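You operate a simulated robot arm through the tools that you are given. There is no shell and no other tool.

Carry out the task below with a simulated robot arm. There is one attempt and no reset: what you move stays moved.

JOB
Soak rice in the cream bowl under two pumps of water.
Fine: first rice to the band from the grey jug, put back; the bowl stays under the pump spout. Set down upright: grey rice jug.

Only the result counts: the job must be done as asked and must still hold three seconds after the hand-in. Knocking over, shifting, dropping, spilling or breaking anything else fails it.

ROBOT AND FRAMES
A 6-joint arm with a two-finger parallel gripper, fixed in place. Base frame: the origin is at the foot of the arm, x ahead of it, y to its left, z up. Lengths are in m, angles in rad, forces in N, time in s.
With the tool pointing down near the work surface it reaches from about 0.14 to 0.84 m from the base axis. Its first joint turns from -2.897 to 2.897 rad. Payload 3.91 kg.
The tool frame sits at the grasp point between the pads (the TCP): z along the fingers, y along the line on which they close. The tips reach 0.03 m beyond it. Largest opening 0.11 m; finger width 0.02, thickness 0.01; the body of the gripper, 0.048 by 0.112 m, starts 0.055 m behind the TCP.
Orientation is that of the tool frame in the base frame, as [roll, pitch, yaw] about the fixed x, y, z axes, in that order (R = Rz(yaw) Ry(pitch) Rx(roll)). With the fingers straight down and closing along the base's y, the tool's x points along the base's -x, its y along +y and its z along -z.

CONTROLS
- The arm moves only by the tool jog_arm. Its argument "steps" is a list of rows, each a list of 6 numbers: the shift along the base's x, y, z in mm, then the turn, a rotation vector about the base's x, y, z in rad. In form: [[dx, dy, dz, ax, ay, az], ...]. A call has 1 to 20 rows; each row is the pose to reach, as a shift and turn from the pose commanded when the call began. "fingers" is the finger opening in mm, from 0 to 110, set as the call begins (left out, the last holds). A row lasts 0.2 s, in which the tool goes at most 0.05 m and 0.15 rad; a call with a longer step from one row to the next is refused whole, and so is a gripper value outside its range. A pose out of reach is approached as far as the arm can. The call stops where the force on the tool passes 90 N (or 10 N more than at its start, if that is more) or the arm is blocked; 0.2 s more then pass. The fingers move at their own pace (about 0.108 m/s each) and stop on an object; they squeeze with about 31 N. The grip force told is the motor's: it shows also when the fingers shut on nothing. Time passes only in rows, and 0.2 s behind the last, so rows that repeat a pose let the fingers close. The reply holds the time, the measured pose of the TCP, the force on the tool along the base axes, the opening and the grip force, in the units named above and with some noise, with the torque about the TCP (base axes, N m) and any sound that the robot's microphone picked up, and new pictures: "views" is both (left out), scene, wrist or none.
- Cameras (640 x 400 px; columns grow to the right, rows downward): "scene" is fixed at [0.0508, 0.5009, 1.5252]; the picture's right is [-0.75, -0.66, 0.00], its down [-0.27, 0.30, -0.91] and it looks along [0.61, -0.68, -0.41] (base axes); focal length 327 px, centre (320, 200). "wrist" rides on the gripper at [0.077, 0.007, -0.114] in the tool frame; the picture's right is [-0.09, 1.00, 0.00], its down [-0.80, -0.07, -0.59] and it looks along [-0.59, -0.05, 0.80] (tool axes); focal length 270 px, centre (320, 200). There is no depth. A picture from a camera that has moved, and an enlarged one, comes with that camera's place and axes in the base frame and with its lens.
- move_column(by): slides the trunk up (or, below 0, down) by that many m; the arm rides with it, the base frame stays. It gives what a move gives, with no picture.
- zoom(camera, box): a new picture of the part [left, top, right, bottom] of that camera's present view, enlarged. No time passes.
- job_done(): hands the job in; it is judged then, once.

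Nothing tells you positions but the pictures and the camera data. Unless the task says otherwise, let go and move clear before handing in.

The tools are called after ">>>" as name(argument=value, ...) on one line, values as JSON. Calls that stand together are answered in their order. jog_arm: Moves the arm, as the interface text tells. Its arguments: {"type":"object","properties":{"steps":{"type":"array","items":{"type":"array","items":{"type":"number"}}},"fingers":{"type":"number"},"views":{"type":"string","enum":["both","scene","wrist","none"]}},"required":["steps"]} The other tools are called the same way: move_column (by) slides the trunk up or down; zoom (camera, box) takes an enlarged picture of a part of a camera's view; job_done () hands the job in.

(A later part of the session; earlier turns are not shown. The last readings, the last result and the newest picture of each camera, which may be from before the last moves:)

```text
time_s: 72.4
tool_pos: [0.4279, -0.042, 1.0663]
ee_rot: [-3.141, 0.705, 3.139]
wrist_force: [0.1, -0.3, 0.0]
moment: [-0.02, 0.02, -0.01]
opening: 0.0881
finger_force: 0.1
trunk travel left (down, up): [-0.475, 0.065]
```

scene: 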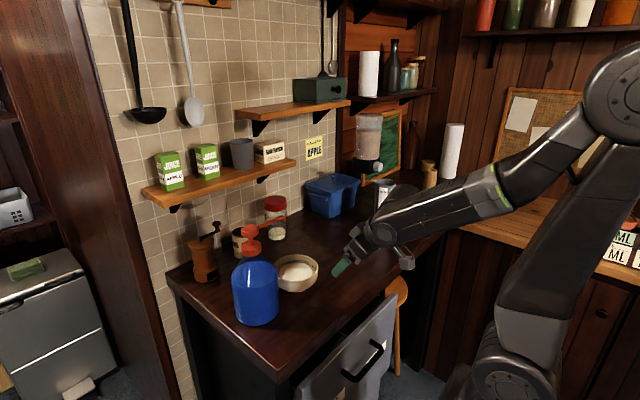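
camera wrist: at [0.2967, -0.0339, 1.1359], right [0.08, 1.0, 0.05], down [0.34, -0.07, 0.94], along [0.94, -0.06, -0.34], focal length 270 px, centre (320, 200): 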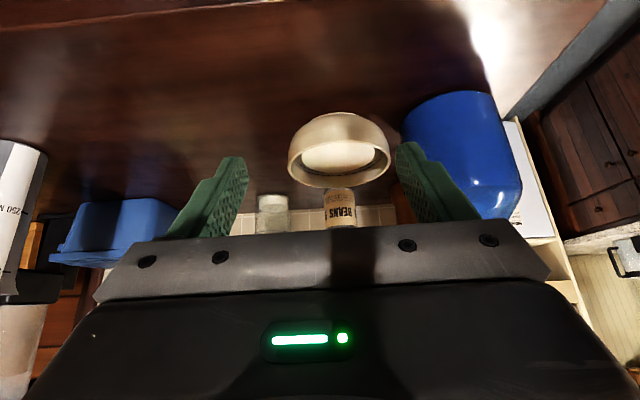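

>>> jog_arm(steps=[[2, 0, -9, 0, -0.06, 0], [4, 0, -18, 0, -0.12, 0], [6, 0, -28, 0, -0.168, 0], [6, 0, -28, 0, -0.168, 0]])

>>> zoom(camera="wrist", box=[270, 100, 410, 200])

>>> zoom(camera="wrist", box=[310, 130, 370, 170])

```text
time_s: 73.4
tool_pos: [0.4345, -0.0414, 1.0385]
ee_rot: [-3.138, 0.872, 3.139]
wrist_force: [0.5, 0.1, -0.1]
moment: [0.01, 0.02, 0.02]
opening: 0.0879
finger_force: 0.1
out of reach, approached as far as the arm can: row 1, 2
trunk travel left (down, up): [-0.475, 0.065]
camera wrist: at [0.2973, -0.0339, 1.054], right [0.06, 1.0, 0.07], down [0.06, -0.07, 1.0], along [1.0, -0.06, -0.06], focal length 270 px, centre (320, 200)
```

scene: 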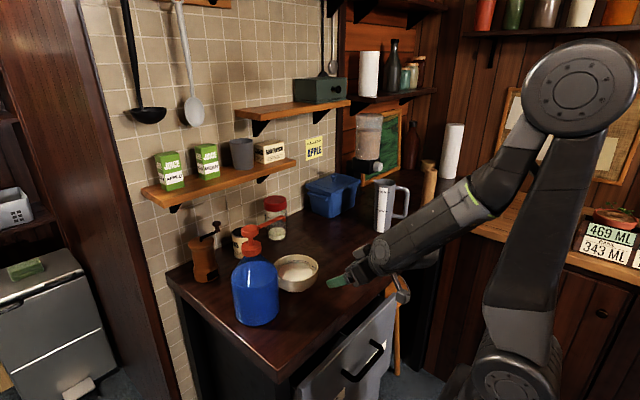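
wrist: 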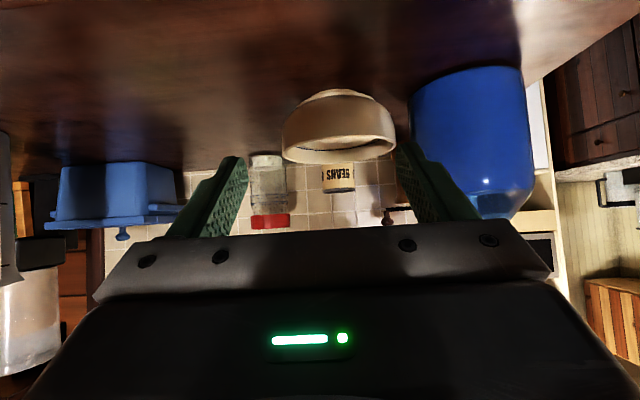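

```text
4.00 times, centred on (340, 150) of wrist
camera zoom: at [0.2973, -0.0339, 1.054], right [0.06, 1.0, 0.07], down [0.06, -0.07, 1.0], along [1.0, -0.06, -0.06], focal length 1081 px, centre (240, 400)
```

zoom: 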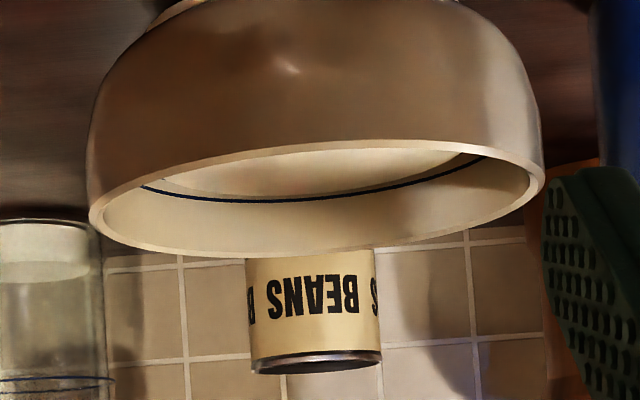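

```text
10.00 times, centred on (340, 150) of wrist
camera zoom: at [0.2973, -0.0339, 1.054], right [0.06, 1.0, 0.07], down [0.06, -0.07, 1.0], along [1.0, -0.06, -0.06], focal length 2703 px, centre (120, 700)
```

zoom: 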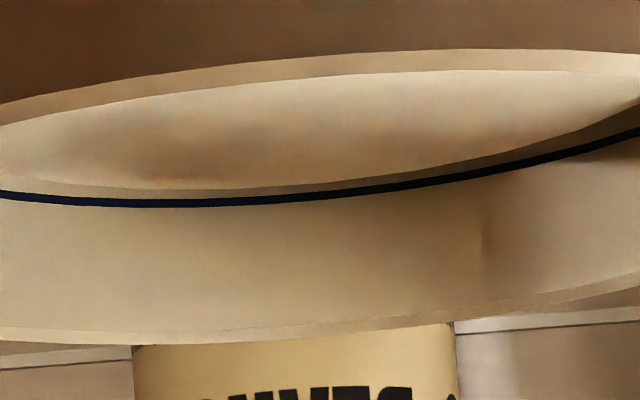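

The low view confirms the rice sits about 1 mm above the upper band line, so I slightly overfilled. I'll lift the bowl by its robot-side wall and return a little rice to the jug, then set it back under the spout. First I'll reorient the tool at a safe height.

>>> jog_arm(steps=[[0, -15, 25, 0, 0.14, 0], [2, -35, 55, 0, 0.28, 0], [4, -55, 85, 0, 0.42, 0], [6, -75, 115, 0, 0.56, 0], [8, -95, 140, 0, 0.7, 0], [10, -110, 160, 0, 0.84, 0], [10, -110, 160, 0, 0.872, 0], [10, -110, 160, 0, 0.872, 0]], fingers=45, views="none")

>>> jog_arm(steps=[[0, 0, 0, 0, 0, 0.143], [0, 0, 0, 0, 0, 0.286], [0, 0, 0, 0, 0, 0.429], [0, 0, 0, 0, 0, 0.571], [0, 0, 0, 0, 0, 0.714], [0, 0, 0, 0, 0, 0.857], [0, 0, 0, 0, 0, 1.0], [0, 0, 0, 0, 0, 1.143], [0, 0, 0, 0, 0, 1.286], [0, 0, 0, 0, 0, 1.428], [0, 0, 0, 0, 0, 1.571], [0, 0, 0, 0, 0, 1.571]])

```text
time_s: 75.2
tool_pos: [0.4446, -0.1509, 1.1987]
ee_rot: [-3.139, 0.0, 3.139]
wrist_force: [-0.1, -0.5, -0.3]
moment: [0.01, -0.01, -0.01]
opening: 0.045
finger_force: 0.1
trunk travel left (down, up): [-0.475, 0.065]
```

```text
time_s: 77.8
tool_pos: [0.4463, -0.1514, 1.1988]
ee_rot: [-3.138, -0.001, -1.571]
wrist_force: [0.1, -0.4, -0.8]
moment: [0.0, 0.0, 0.02]
opening: 0.0448
finger_force: 0.1
trunk travel left (down, up): [-0.475, 0.065]
camera wrist: at [0.4371, -0.2283, 1.3142], right [-1.0, 0.09, 0.0], down [0.07, 0.8, 0.6], along [0.06, 0.59, -0.8], focal length 270 px, centre (320, 200)
```

scene: 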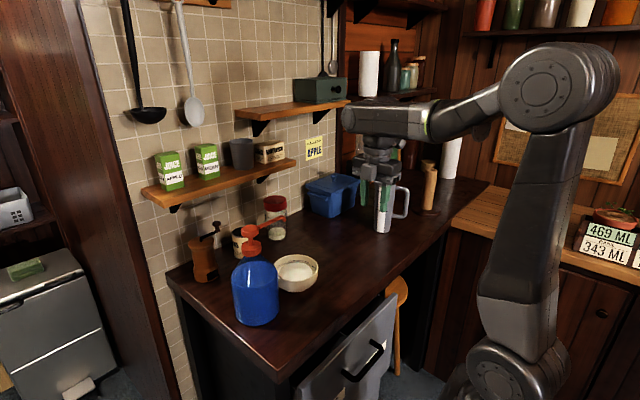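
wrist: 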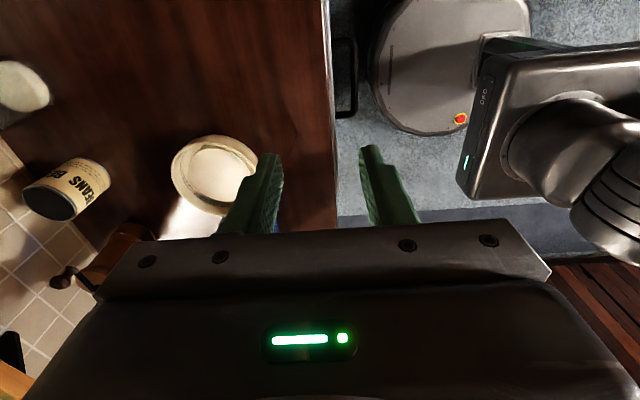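

The closing axis now lies along x. I'll tilt to match the bowl wall and move to a pre-grip point on the bowl's robot side.

>>> jog_arm(steps=[[11, 25, -22, 0, -0.07, 0], [23, 51, -45, 0, -0.14, 0], [35, 76, -67, 0, -0.21, 0], [46, 102, -90, 0, -0.28, 0], [58, 127, -112, 0, -0.35, 0], [58, 127, -112, 0, -0.35, 0]])

>>> zoom(camera="scene", box=[240, 180, 380, 300])

>>> zoom(camera="wrist", box=[120, 60, 420, 240])

```text
time_s: 79.2
tool_pos: [0.5023, -0.0232, 1.0856]
ee_rot: [-2.787, -0.001, -1.571]
wrist_force: [0.3, -0.1, -0.3]
moment: [0.01, -0.02, 0.0]
opening: 0.045
finger_force: 0.1
trunk travel left (down, up): [-0.475, 0.065]
camera wrist: at [0.4562, -0.1004, 1.1915], right [-0.93, 0.09, -0.35], down [-0.14, 0.8, 0.58], along [0.33, 0.59, -0.74], focal length 270 px, centre (320, 200)
```

scene: 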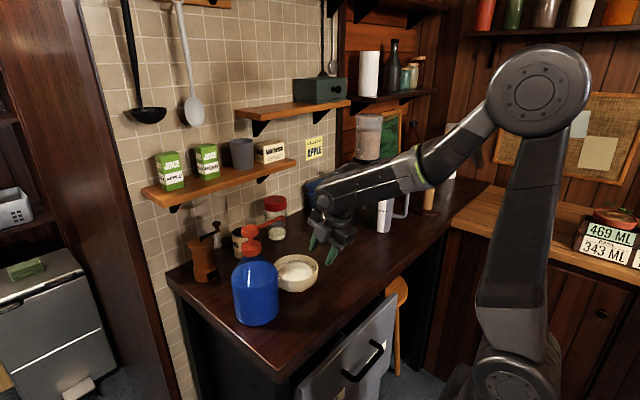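
wrist: 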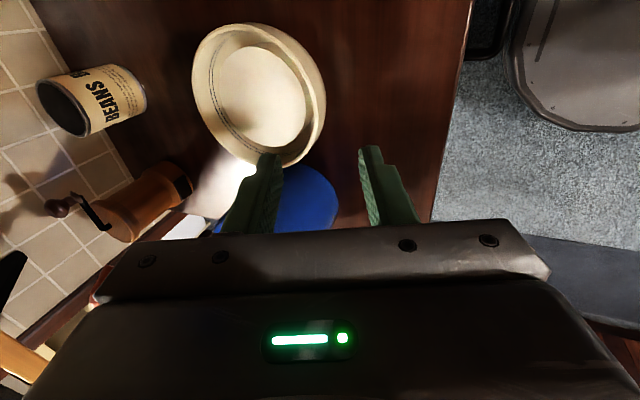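

```text
3.33 times, centred on (310, 240) of scene
camera zoom: at [0.0508, 0.5009, 1.5252], right [-0.75, -0.66, 0.0], down [-0.27, 0.3, -0.91], along [0.61, -0.68, -0.41], focal length 1089 px, centre (353, 67)
```

zoom: 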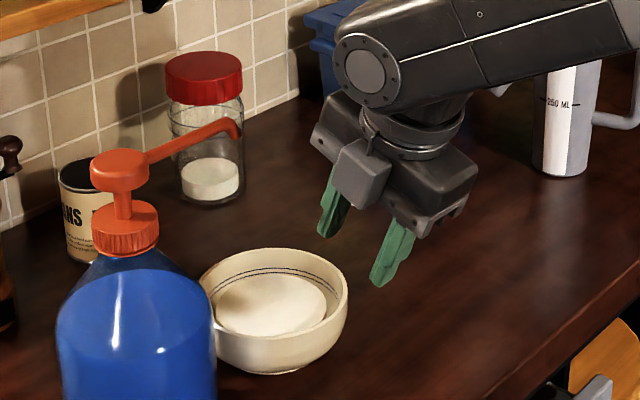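

```text
2.13 times, centred on (270, 150) of wrist
camera zoom: at [0.4562, -0.1004, 1.1915], right [-0.93, 0.09, -0.35], down [-0.14, 0.8, 0.58], along [0.33, 0.59, -0.74], focal length 577 px, centre (427, 307)
```

zoom: 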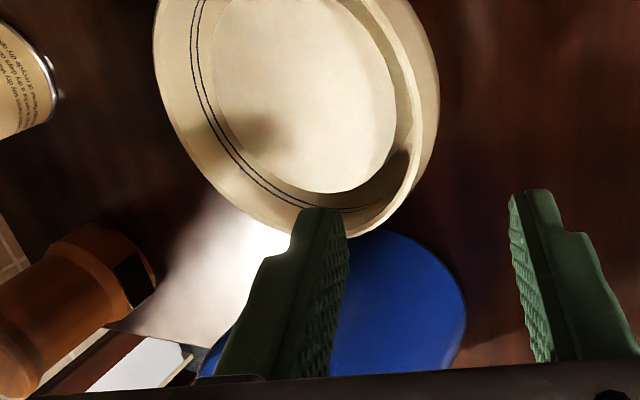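

The wall lines up between the fingers as predicted. I'll descend along the tool axis to straddle the rim.

>>> jog_arm(steps=[[10, 0, -26, 0, 0, 0], [20, 0, -52, 0, 0, 0], [30, -1, -78, 0, 0, 0], [38, -1, -99, 0, 0, 0], [38, -1, -99, 0, 0, 0]])

>>> zoom(camera="wrist", box=[160, 60, 460, 240])

>>> zoom(camera="scene", box=[240, 190, 380, 300])

```text
time_s: 80.4
tool_pos: [0.5405, -0.0246, 0.9882]
ee_rot: [-2.787, 0.001, -1.572]
wrist_force: [-0.3, -0.8, 0.3]
moment: [-0.02, 0.01, 0.0]
opening: 0.0447
finger_force: 0.0
trunk travel left (down, up): [-0.475, 0.065]
camera wrist: at [0.4943, -0.1018, 1.0938], right [-0.93, 0.09, -0.35], down [-0.14, 0.8, 0.58], along [0.33, 0.59, -0.74], focal length 270 px, centre (320, 200)
```

scene: 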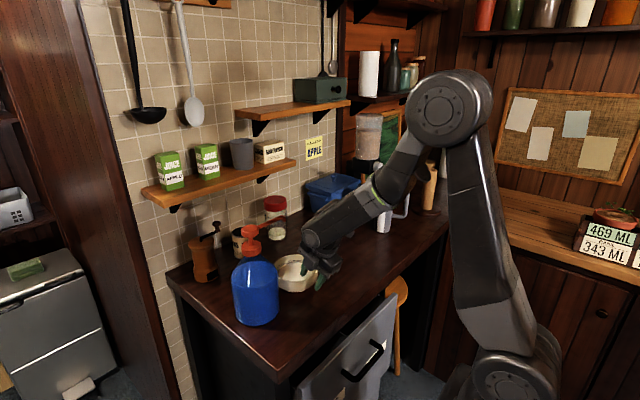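
wrist: 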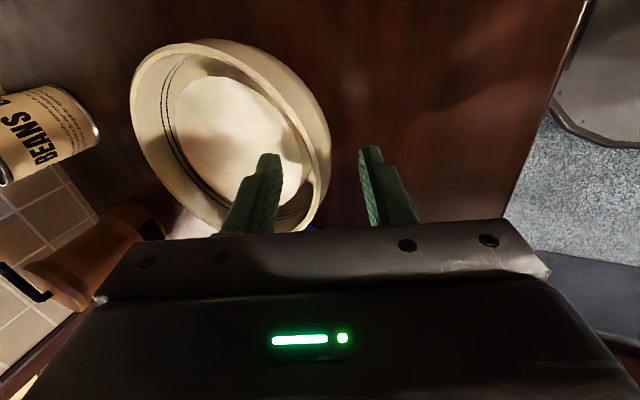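

```text
2.13 times, centred on (310, 150) of wrist
camera zoom: at [0.4943, -0.1018, 1.0938], right [-0.93, 0.09, -0.35], down [-0.14, 0.8, 0.58], along [0.33, 0.59, -0.74], focal length 577 px, centre (341, 307)
```

zoom: 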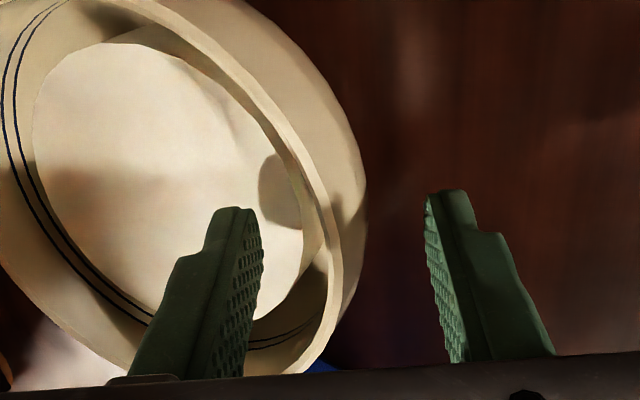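

```text
3.64 times, centred on (310, 245) of scene
camera zoom: at [0.0508, 0.5009, 1.5252], right [-0.75, -0.66, 0.0], down [-0.27, 0.3, -0.91], along [0.61, -0.68, -0.41], focal length 1188 px, centre (356, 36)
```

zoom: 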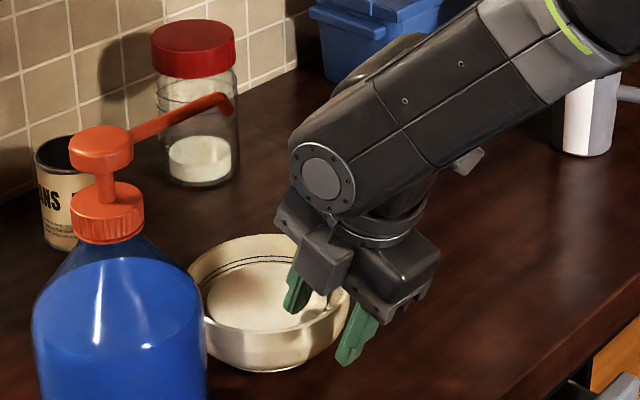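

The wall sits between the fingers and the wrist is clear of the spout. I'll go 3 mm deeper and close.

>>> jog_arm(steps=[[1, 0, -3, 0, 0, 0], [1, 0, -3, 0, 0, 0]], views="none")

>>> jog_arm(steps=[[0, 0, 0, 0, 0, 0], [0, 0, 0, 0, 0, 0], [0, 0, 0, 0, 0, 0]], fingers=0)

>>> zoom(camera="wrist", box=[160, 60, 460, 240])

>>> zoom(camera="scene", box=[240, 200, 360, 300])

```text
time_s: 81.0
tool_pos: [0.5413, -0.0256, 0.9851]
ee_rot: [-2.788, 0.0, -1.575]
wrist_force: [0.6, 0.0, -0.5]
moment: [-0.03, 0.0, 0.05]
opening: 0.045
finger_force: 0.1
trunk travel left (down, up): [-0.475, 0.065]
```

```text
time_s: 81.8
tool_pos: [0.5419, -0.0242, 0.9851]
ee_rot: [-2.789, 0.0, -1.571]
wrist_force: [1.2, -0.7, 4.8]
moment: [-0.22, -0.22, 0.02]
opening: 0.0106
finger_force: 30.9
trunk travel left (down, up): [-0.475, 0.065]
camera wrist: at [0.4954, -0.102, 1.0913], right [-0.93, 0.09, -0.35], down [-0.14, 0.8, 0.58], along [0.33, 0.59, -0.74], focal length 270 px, centre (320, 200)
```

scene: 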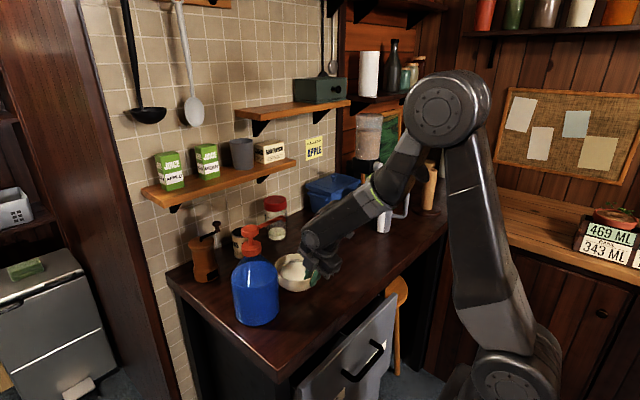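
wrist: 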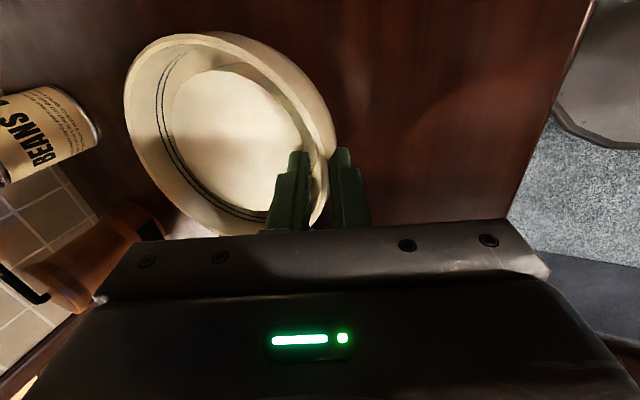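

```text
2.13 times, centred on (310, 150) of wrist
camera zoom: at [0.4954, -0.102, 1.0913], right [-0.93, 0.09, -0.35], down [-0.14, 0.8, 0.58], along [0.33, 0.59, -0.74], focal length 577 px, centre (341, 307)
```

zoom: 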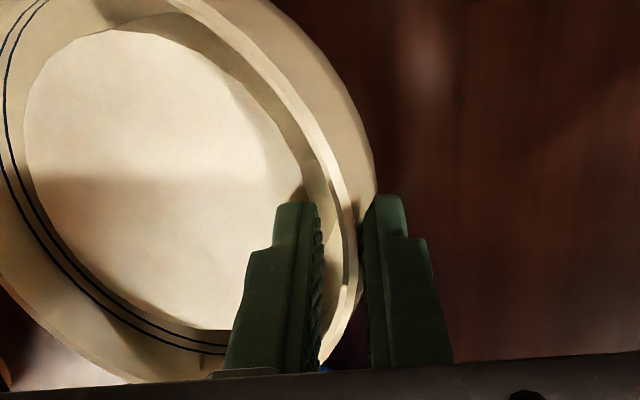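

```text
4.00 times, centred on (300, 250) of scene
camera zoom: at [0.0508, 0.5009, 1.5252], right [-0.75, -0.66, 0.0], down [-0.27, 0.3, -0.91], along [0.61, -0.68, -0.41], focal length 1307 px, centre (400, 0)
```

zoom: 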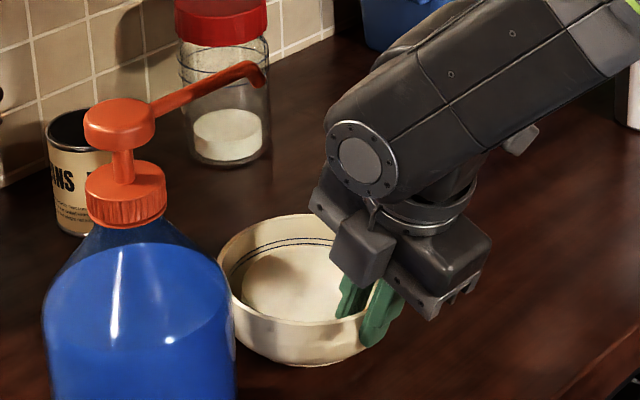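

The grip is now flush at 10.6 mm. I'll lift a few millimetres and check that the bowl stays level.

>>> jog_arm(steps=[[0, 0, 3, 0, 0, 0], [0, 0, 6, 0, 0, 0], [0, 0, 10, 0, 0, 0], [0, 0, 10, 0, 0, 0]])

>>> zoom(camera="scene", box=[240, 200, 360, 300])

>>> zoom(camera="wrist", box=[100, 20, 400, 240])

```text
time_s: 82.8
tool_pos: [0.5421, -0.0249, 0.9949]
ee_rot: [-2.788, -0.001, -1.57]
wrist_force: [-0.5, 0.4, 0.0]
moment: [0.02, 0.19, 0.01]
opening: 0.0105
finger_force: 30.7
trunk travel left (down, up): [-0.475, 0.065]
camera wrist: at [0.4954, -0.1019, 1.1006], right [-0.93, 0.09, -0.34], down [-0.14, 0.8, 0.58], along [0.33, 0.59, -0.74], focal length 270 px, centre (320, 200)
```

scene: 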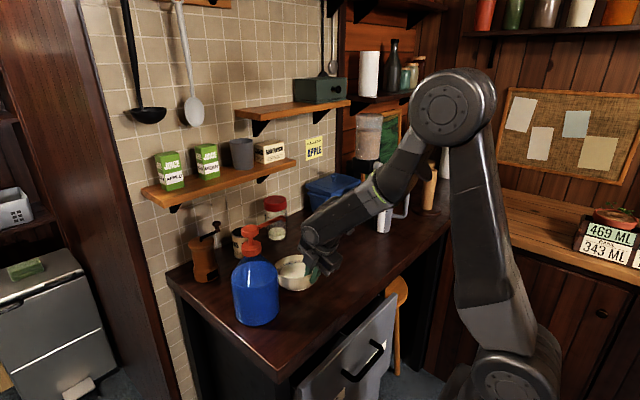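
wrist: 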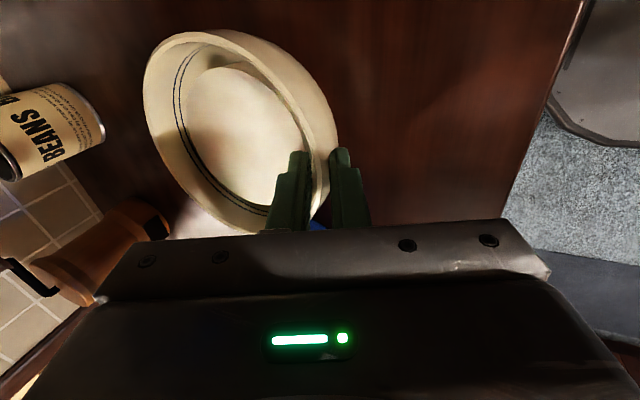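

```text
4.00 times, centred on (300, 250) of scene
camera zoom: at [0.0508, 0.5009, 1.5252], right [-0.75, -0.66, 0.0], down [-0.27, 0.3, -0.91], along [0.61, -0.68, -0.41], focal length 1307 px, centre (400, 0)
```

zoom: 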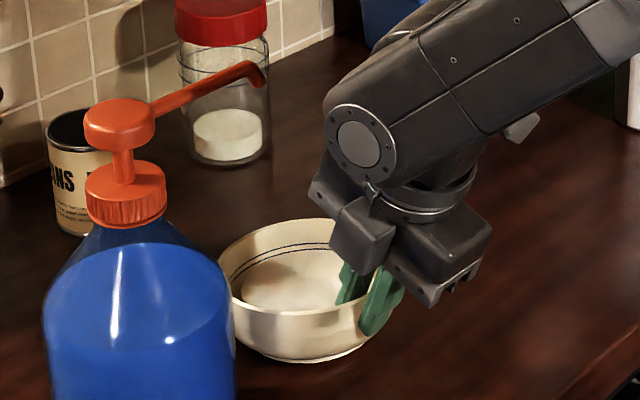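

```text
1.82 times, centred on (250, 130) of wrist
camera zoom: at [0.4954, -0.1019, 1.1006], right [-0.93, 0.09, -0.34], down [-0.14, 0.8, 0.58], along [0.33, 0.59, -0.74], focal length 491 px, centre (447, 327)
```

zoom: 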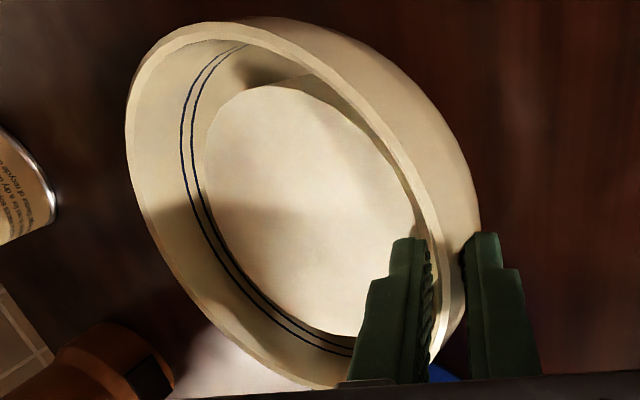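

The bowl's far edge is still on the counter, so it has drooped a little in the grip. I'll level it with a bit more tilt while raising slowly.

>>> jog_arm(steps=[[0, 0, 3, 0, -0.04, 0], [0, 0, 6, 0, -0.08, 0], [0, 0, 10, 0, -0.1, 0], [0, 0, 10, 0, -0.1, 0]])

>>> zoom(camera="scene", box=[240, 200, 360, 300])

>>> zoom(camera="wrist", box=[100, 20, 400, 240])

```text
time_s: 83.8
tool_pos: [0.5429, -0.0253, 1.0059]
ee_rot: [-2.687, -0.001, -1.569]
wrist_force: [-0.4, 0.2, -4.8]
moment: [0.01, 0.29, 0.0]
opening: 0.0105
finger_force: 31.1
trunk travel left (down, up): [-0.475, 0.065]
camera wrist: at [0.4854, -0.1019, 1.1055], right [-0.9, 0.09, -0.44], down [-0.2, 0.8, 0.57], along [0.4, 0.59, -0.7], focal length 270 px, centre (320, 200)
```

scene: 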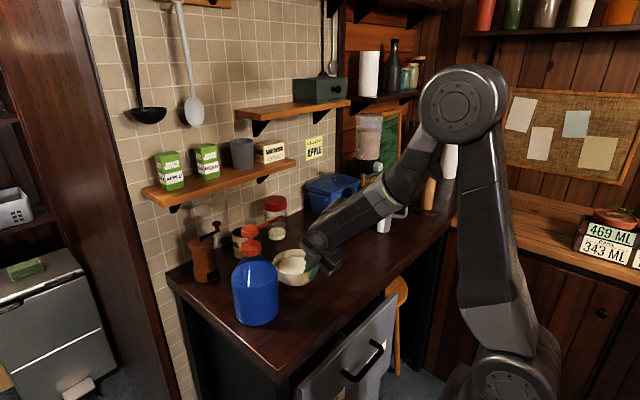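
wrist: 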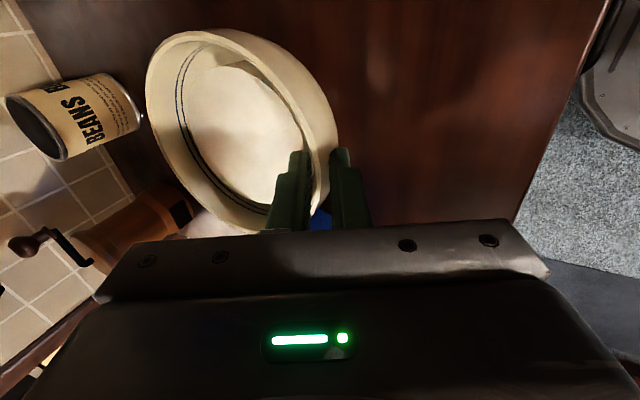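

```text
4.00 times, centred on (300, 250) of scene
camera zoom: at [0.0508, 0.5009, 1.5252], right [-0.75, -0.66, 0.0], down [-0.27, 0.3, -0.91], along [0.61, -0.68, -0.41], focal length 1307 px, centre (400, 0)
```

zoom: 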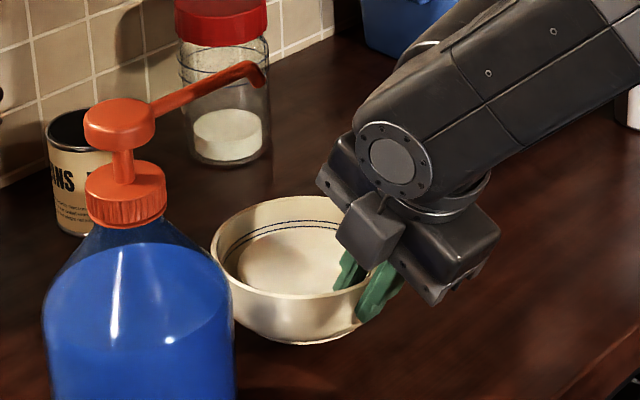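

```text
1.82 times, centred on (250, 130) of wrist
camera zoom: at [0.4854, -0.1019, 1.1055], right [-0.9, 0.09, -0.44], down [-0.2, 0.8, 0.57], along [0.4, 0.59, -0.7], focal length 491 px, centre (447, 327)
```

zoom: 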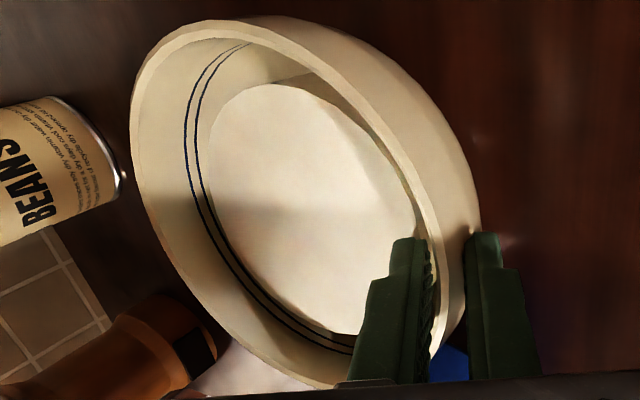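

The bowl is fully lifted at 4.8 N and looks level. I'll carry it slowly away from the spout in -y, then raise it to a height that clears the jug.

>>> jog_arm(steps=[[0, -12, 3, 0, 0, 0], [-2, -36, 6, 0, 0, 0], [-5, -62, 10, 0, 0, 0], [-8, -88, 14, 0, 0, 0], [-11, -114, 18, 0, 0, 0], [-14, -140, 22, 0, 0, 0], [-17, -166, 26, 0, 0, 0], [-20, -192, 30, 0, 0, 0], [-23, -212, 34, 0, 0, 0], [-23, -222, 36, 0, 0, 0], [-23, -222, 36, 0, 0, 0]])

>>> zoom(camera="scene", box=[290, 180, 420, 290])

```text
time_s: 86.2
tool_pos: [0.5179, -0.2481, 1.0414]
ee_rot: [-2.686, 0.002, -1.571]
wrist_force: [0.2, -1.3, -3.4]
moment: [0.03, 0.25, -0.03]
opening: 0.0104
finger_force: 30.9
trunk travel left (down, up): [-0.475, 0.065]
camera wrist: at [0.462, -0.3243, 1.1414], right [-0.9, 0.09, -0.44], down [-0.2, 0.8, 0.57], along [0.4, 0.59, -0.7], focal length 270 px, centre (320, 200)
```

scene: 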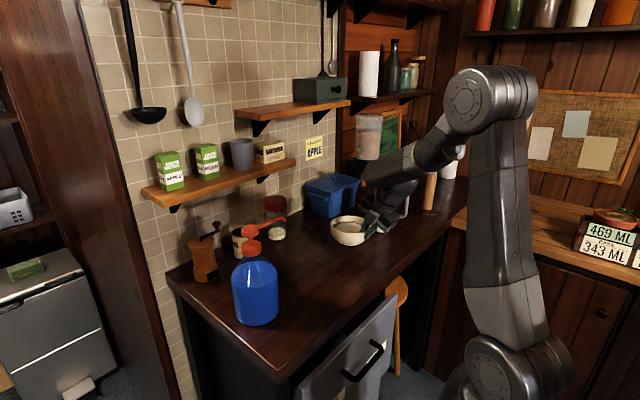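
wrist: 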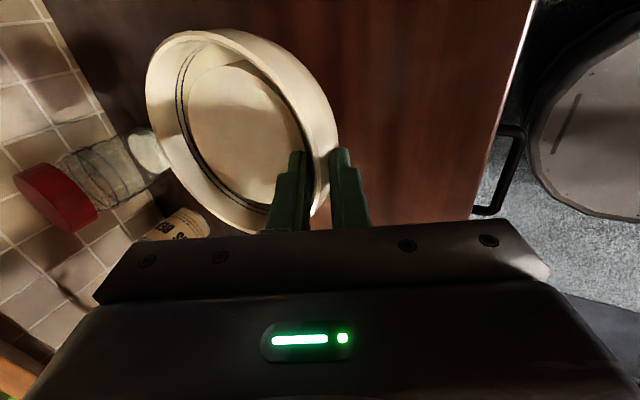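

```text
3.64 times, centred on (355, 235) of scene
camera zoom: at [0.0508, 0.5009, 1.5252], right [-0.75, -0.66, 0.0], down [-0.27, 0.3, -0.91], along [0.61, -0.68, -0.41], focal length 1188 px, centre (193, 73)
```

zoom: 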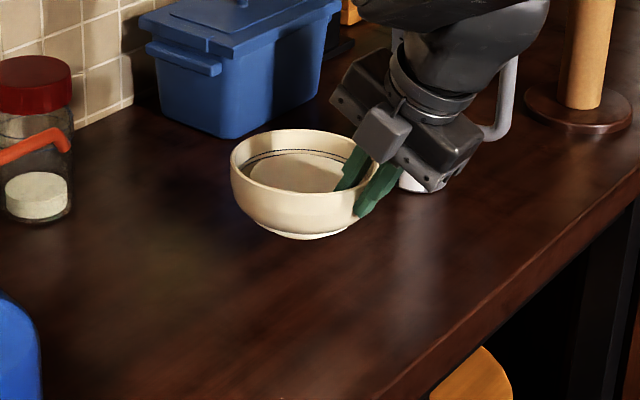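

The bowl is steady in the grip. I'll raise it well above jug height.

>>> jog_arm(steps=[[-3, 0, 15, 0, 0, 0], [-8, 0, 40, 0, 0, 0], [-13, 0, 67, 0, 0, 0], [-18, 0, 94, 0, 0, 0], [-23, 0, 121, 0, 0, 0], [-28, 0, 148, 0, 0, 0], [-33, 0, 175, 0, 0, 0], [-38, 0, 200, 0, 0, 0], [-43, 0, 215, 0, 0, 0], [-43, 0, 219, 0, 0, 0], [-43, 0, 219, 0, 0, 0]])

>>> zoom(camera="scene", box=[290, 130, 420, 240])

```text
time_s: 88.6
tool_pos: [0.4753, -0.2471, 1.2594]
ee_rot: [-2.688, 0.0, -1.573]
wrist_force: [-0.2, -0.7, -4.1]
moment: [0.01, 0.29, -0.02]
opening: 0.0104
finger_force: 30.8
trunk travel left (down, up): [-0.475, 0.065]
camera wrist: at [0.4187, -0.3241, 1.3601], right [-0.9, 0.09, -0.44], down [-0.2, 0.8, 0.57], along [0.4, 0.59, -0.7], focal length 270 px, centre (320, 200)
```

scene: 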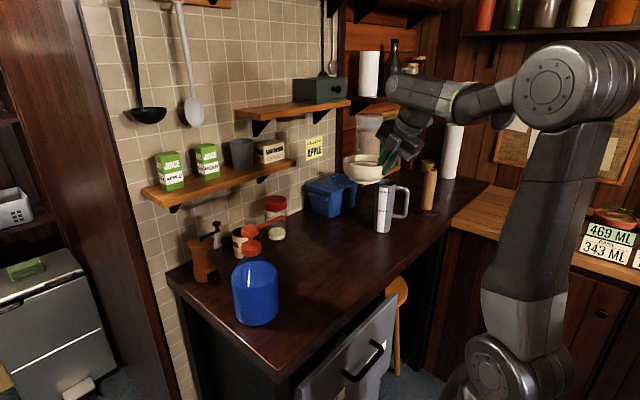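
wrist: 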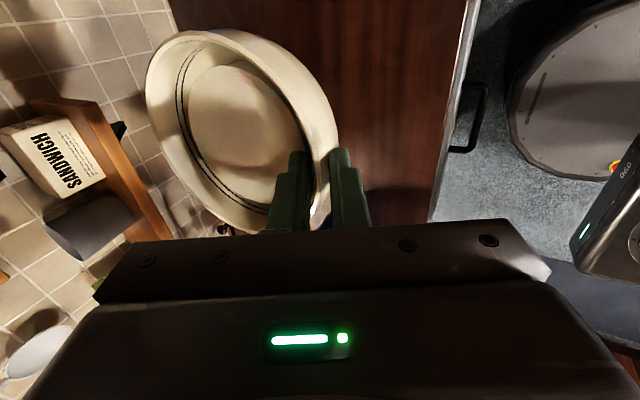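

```text
3.64 times, centred on (355, 185) of scene
camera zoom: at [0.0508, 0.5009, 1.5252], right [-0.75, -0.66, 0.0], down [-0.27, 0.3, -0.91], along [0.61, -0.68, -0.41], focal length 1188 px, centre (193, 254)
```

zoom: 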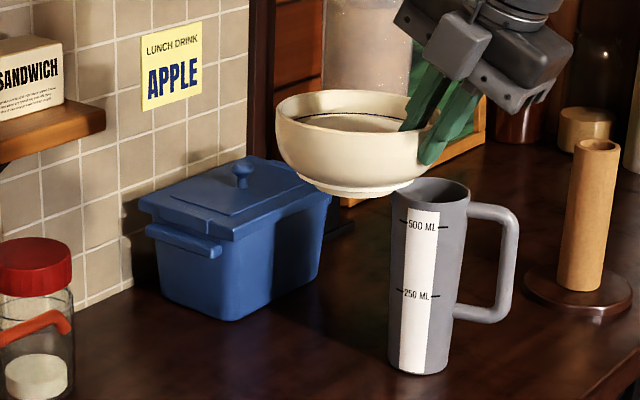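

The bowl hangs level. This is also a low viewing angle for the scene camera, so I'll check the rice against the band once more before pouring any back.

>>> zoom(camera="scene", box=[340, 145, 395, 185])

>>> zoom(camera="scene", box=[345, 150, 380, 170])

```text
10.00 times, centred on (368, 165) of scene
camera zoom: at [0.0508, 0.5009, 1.5252], right [-0.75, -0.66, 0.0], down [-0.27, 0.3, -0.91], along [0.61, -0.68, -0.41], focal length 3268 px, centre (-155, 550)
```

zoom: 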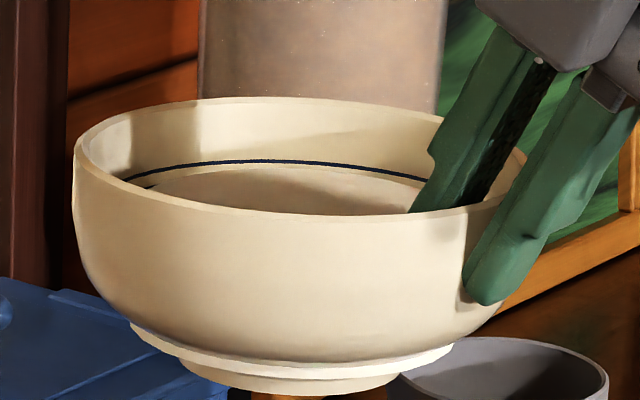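

```text
16.00 times, centred on (362, 160) of scene
camera zoom: at [0.0508, 0.5009, 1.5252], right [-0.75, -0.66, 0.0], down [-0.27, 0.3, -0.91], along [0.61, -0.68, -0.41], focal length 5228 px, centre (-360, 840)
```

zoom: 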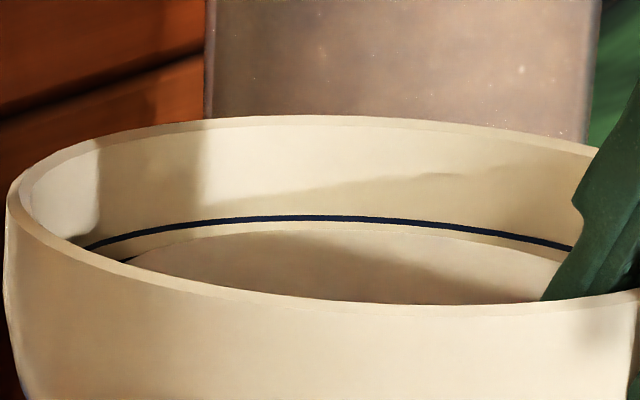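

All views agree the level is about 1 mm above the upper line. I'll move the bowl over so its far rim sits above the jug mouth.

>>> jog_arm(steps=[[0, -12, 0, 0, 0, 0], [0, -36, 0, 0, 0, 0], [0, -62, 0, 0, 0, 0], [0, -88, 0, 0, 0, 0], [0, -114, 0, 0, 0, 0], [0, -140, 0, 0, 0, 0], [0, -166, 0, 0, 0, 0], [0, -192, 0, 0, 0, 0], [0, -214, 0, 0, 0, 0], [0, -225, 0, 0, 0, 0], [0, -225, 0, 0, 0, 0]])

>>> zoom(camera="scene", box=[340, 130, 460, 240])

```text
time_s: 91.0
tool_pos: [0.4755, -0.4724, 1.2609]
ee_rot: [-2.687, 0.001, -1.572]
wrist_force: [-0.2, 1.0, -4.4]
moment: [0.01, 0.27, 0.01]
opening: 0.0101
finger_force: 31.0
trunk travel left (down, up): [-0.475, 0.065]
camera wrist: at [0.4198, -0.5496, 1.3603], right [-0.9, 0.09, -0.44], down [-0.2, 0.8, 0.57], along [0.4, 0.59, -0.7], focal length 270 px, centre (320, 200)
```

scene: 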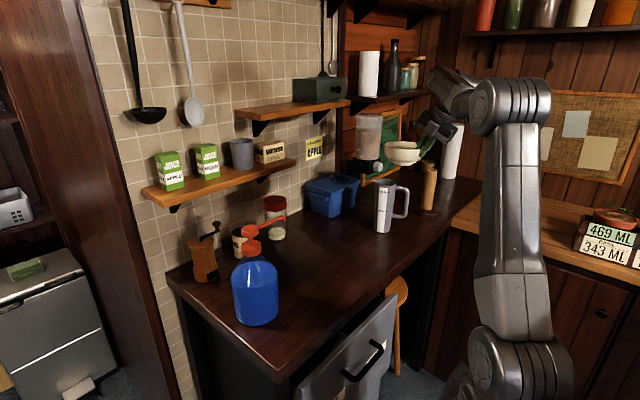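
wrist: 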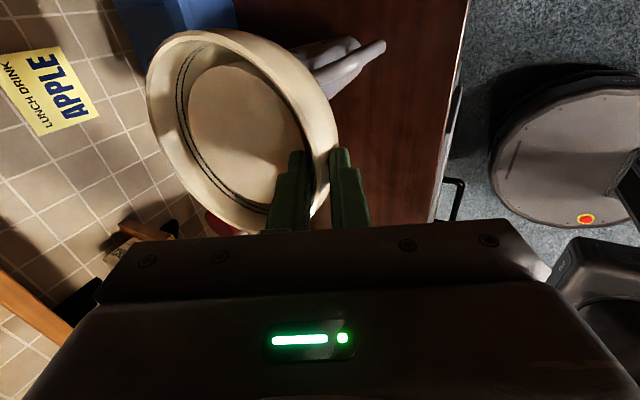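

```text
3.64 times, centred on (400, 185) of scene
camera zoom: at [0.0508, 0.5009, 1.5252], right [-0.75, -0.66, 0.0], down [-0.27, 0.3, -0.91], along [0.61, -0.68, -0.41], focal length 1188 px, centre (29, 254)
```

zoom: 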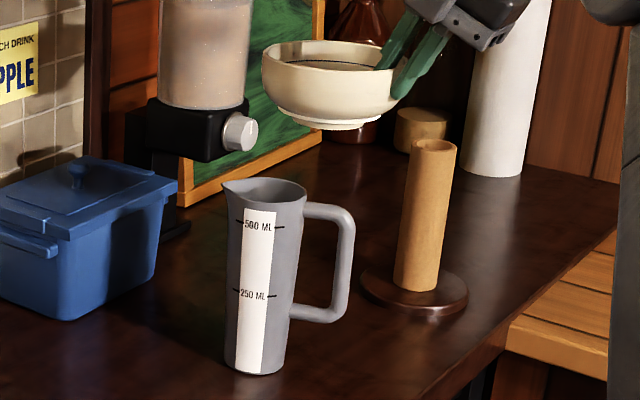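

The bowl's far rim is above the jug mouth. I'll tilt it gradually toward the jug, keeping the lip over the mouth and watching for the first flow.

>>> jog_arm(steps=[[-3, 0, -10, 0, 0.1, 0], [-7, 0, -22, 0, 0.2, 0], [-6, 0, -32, 0, 0.3, 0], [-6, 0, -32, 0, 0.3, 0]], views="scene")

>>> zoom(camera="scene", box=[360, 130, 440, 200])

```text
time_s: 92.0
tool_pos: [0.4697, -0.4725, 1.2274]
ee_rot: [-2.989, 0.002, -1.573]
wrist_force: [-0.6, -0.3, -4.5]
moment: [0.03, 0.23, 0.01]
opening: 0.0104
finger_force: 30.8
trunk travel left (down, up): [-0.475, 0.065]
```

scene: 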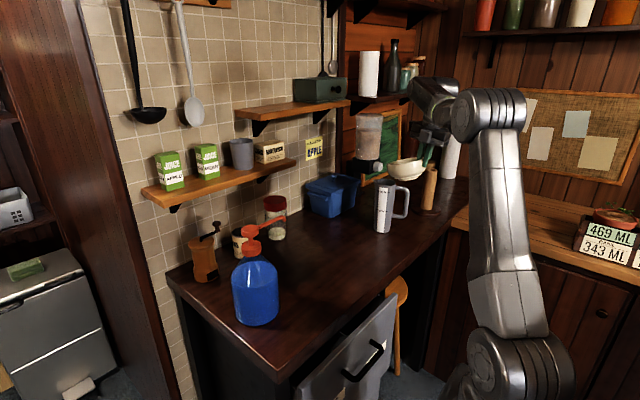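

```text
5.71 times, centred on (400, 165) of scene
camera zoom: at [0.0508, 0.5009, 1.5252], right [-0.75, -0.66, 0.0], down [-0.27, 0.3, -0.91], along [0.61, -0.68, -0.41], focal length 1867 px, centre (-137, 400)
```

zoom: 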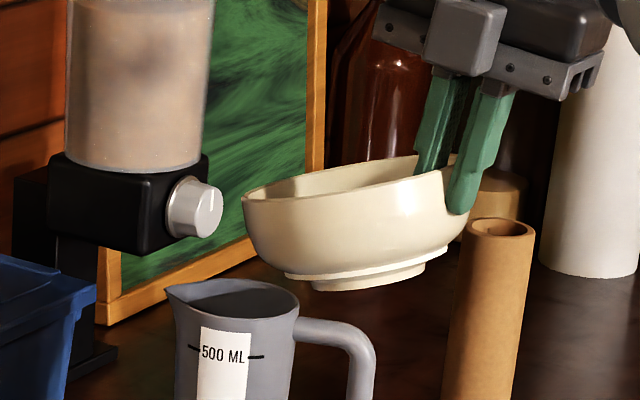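

>>> jog_arm(steps=[[5, 0, 0, 0, 0.1, 0], [5, 0, 0, 0, 0.1, 0]], views="scene")

>>> zoom(camera="scene", box=[360, 130, 440, 200])

```text
time_s: 92.6
tool_pos: [0.4745, -0.4713, 1.2283]
ee_rot: [-3.09, -0.001, -1.572]
wrist_force: [0.2, 0.2, -4.1]
moment: [0.05, 0.22, 0.02]
opening: 0.0102
finger_force: 31.0
trunk travel left (down, up): [-0.475, 0.065]
```

scene: 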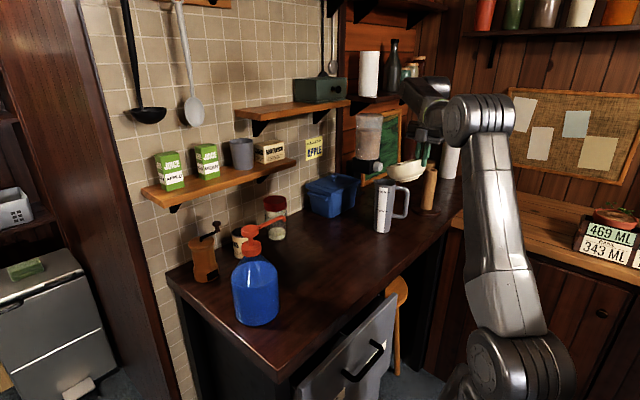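

```text
5.71 times, centred on (400, 165) of scene
camera zoom: at [0.0508, 0.5009, 1.5252], right [-0.75, -0.66, 0.0], down [-0.27, 0.3, -0.91], along [0.61, -0.68, -0.41], focal length 1867 px, centre (-137, 400)
```

zoom: 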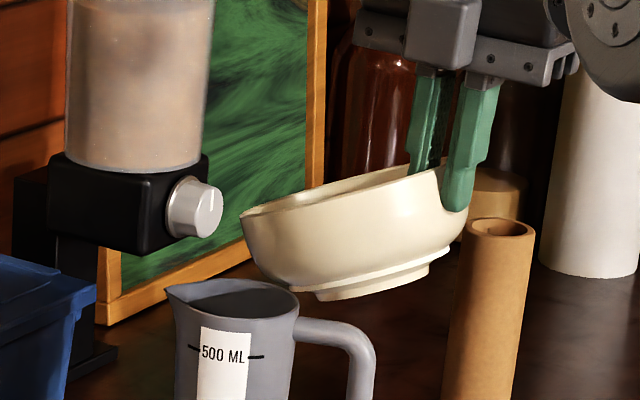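

>>> jog_arm(steps=[[4, 0, 2, 0, 0.08, 0], [4, 0, 2, 0, 0.08, 0]], views="none")

>>> zoom(camera="scene", box=[360, 130, 440, 200])

```text
time_s: 93.2
tool_pos: [0.4794, -0.4718, 1.2303]
ee_rot: [3.115, 0.0, -1.573]
wrist_force: [-0.3, -1.0, -5.3]
moment: [0.02, 0.19, -0.02]
opening: 0.0101
finger_force: 30.9
trunk travel left (down, up): [-0.475, 0.065]
```

```text
5.71 times, centred on (400, 165) of scene
camera zoom: at [0.0508, 0.5009, 1.5252], right [-0.75, -0.66, 0.0], down [-0.27, 0.3, -0.91], along [0.61, -0.68, -0.41], focal length 1867 px, centre (-137, 400)
```

zoom: 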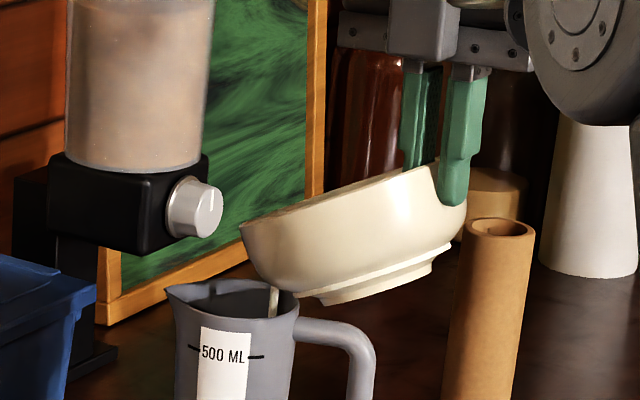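

A thin stream is running from the bowl into the jug mouth. The wrist camera is fixed relative to the bowl, so I'll use it to track the level directly.

>>> zoom(camera="wrist", box=[130, 20, 350, 240])

>>> zoom(camera="wrist", box=[165, 40, 225, 80])

>>> zoom(camera="scene", box=[380, 165, 410, 190])

```text
1.82 times, centred on (240, 130) of wrist
camera zoom: at [0.4753, -0.5491, 1.3451], right [-1.0, 0.09, 0.03], down [0.09, 0.8, 0.59], along [0.03, 0.59, -0.8], focal length 491 px, centre (466, 327)
```

zoom: 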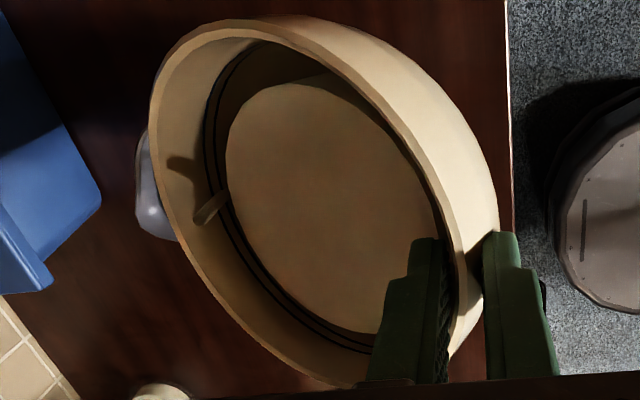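

```text
10.00 times, centred on (195, 60) of wrist
camera zoom: at [0.4753, -0.5491, 1.3451], right [-1.0, 0.09, 0.03], down [0.09, 0.8, 0.59], along [0.03, 0.59, -0.8], focal length 2703 px, centre (1570, 1600)
```

zoom: 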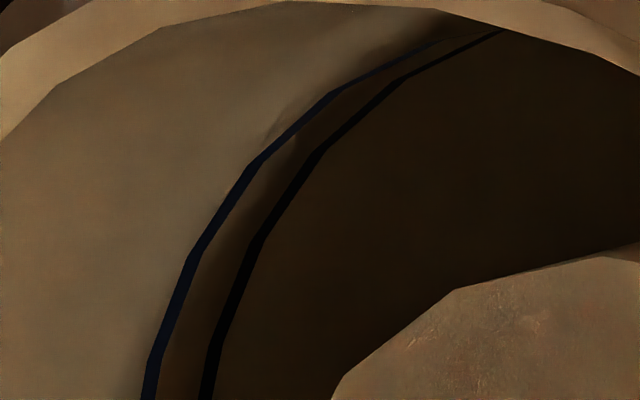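

```text
16.00 times, centred on (395, 178) of scene
camera zoom: at [0.0508, 0.5009, 1.5252], right [-0.75, -0.66, 0.0], down [-0.27, 0.3, -0.91], along [0.61, -0.68, -0.41], focal length 5228 px, centre (-880, 560)
```

zoom: 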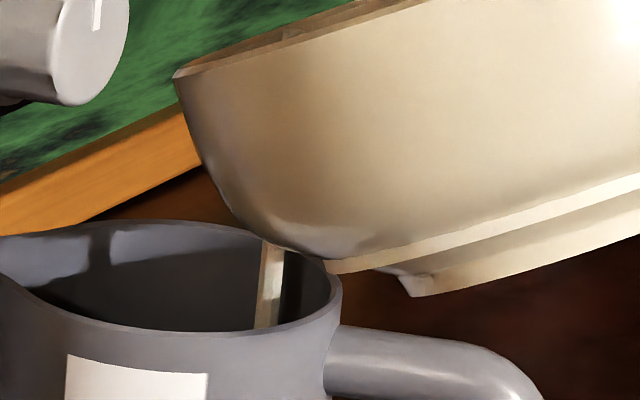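

The stream falls inside the jug mouth with about 12 mm to spare. I'll shift 8 mm further over the mouth and let it run briefly.

>>> jog_arm(steps=[[8, 0, 0, 0, 0, 0]], views="wrist")

>>> zoom(camera="wrist", box=[130, 20, 350, 240])

>>> zoom(camera="scene", box=[380, 165, 410, 190])

```text
time_s: 93.6
tool_pos: [0.4876, -0.472, 1.2296]
ee_rot: [3.116, 0.002, -1.573]
wrist_force: [0.2, -0.4, -3.8]
moment: [0.02, 0.19, 0.02]
opening: 0.0099
finger_force: 31.2
trunk travel left (down, up): [-0.475, 0.065]
camera wrist: at [0.4833, -0.5497, 1.3445], right [-1.0, 0.09, 0.03], down [0.09, 0.8, 0.59], along [0.03, 0.59, -0.8], focal length 270 px, centre (320, 200)
```

wrist: 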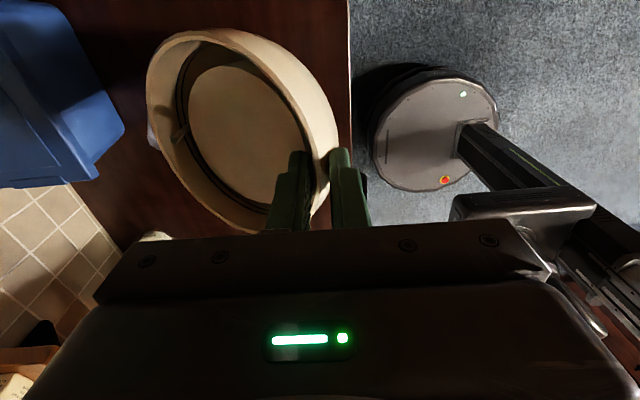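

```text
1.82 times, centred on (240, 130) of wrist
camera zoom: at [0.4833, -0.5497, 1.3445], right [-1.0, 0.09, 0.03], down [0.09, 0.8, 0.59], along [0.03, 0.59, -0.8], focal length 491 px, centre (466, 327)
```

zoom: 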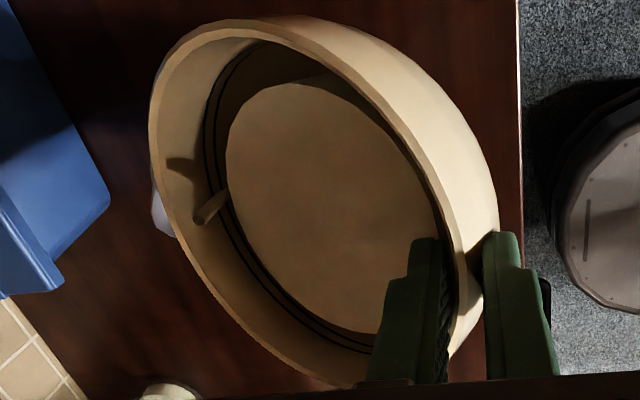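

```text
16.00 times, centred on (395, 178) of scene
camera zoom: at [0.0508, 0.5009, 1.5252], right [-0.75, -0.66, 0.0], down [-0.27, 0.3, -0.91], along [0.61, -0.68, -0.41], focal length 5228 px, centre (-880, 560)
```

zoom: 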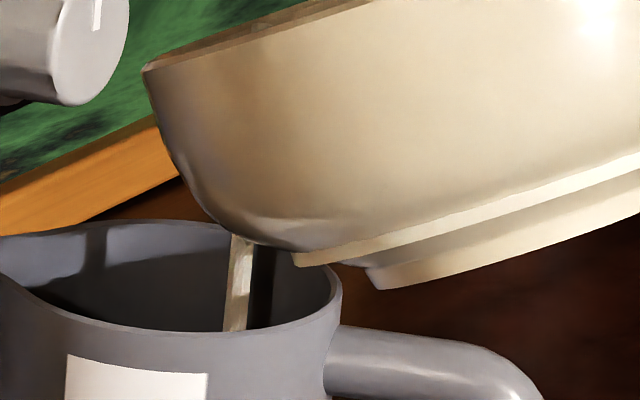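

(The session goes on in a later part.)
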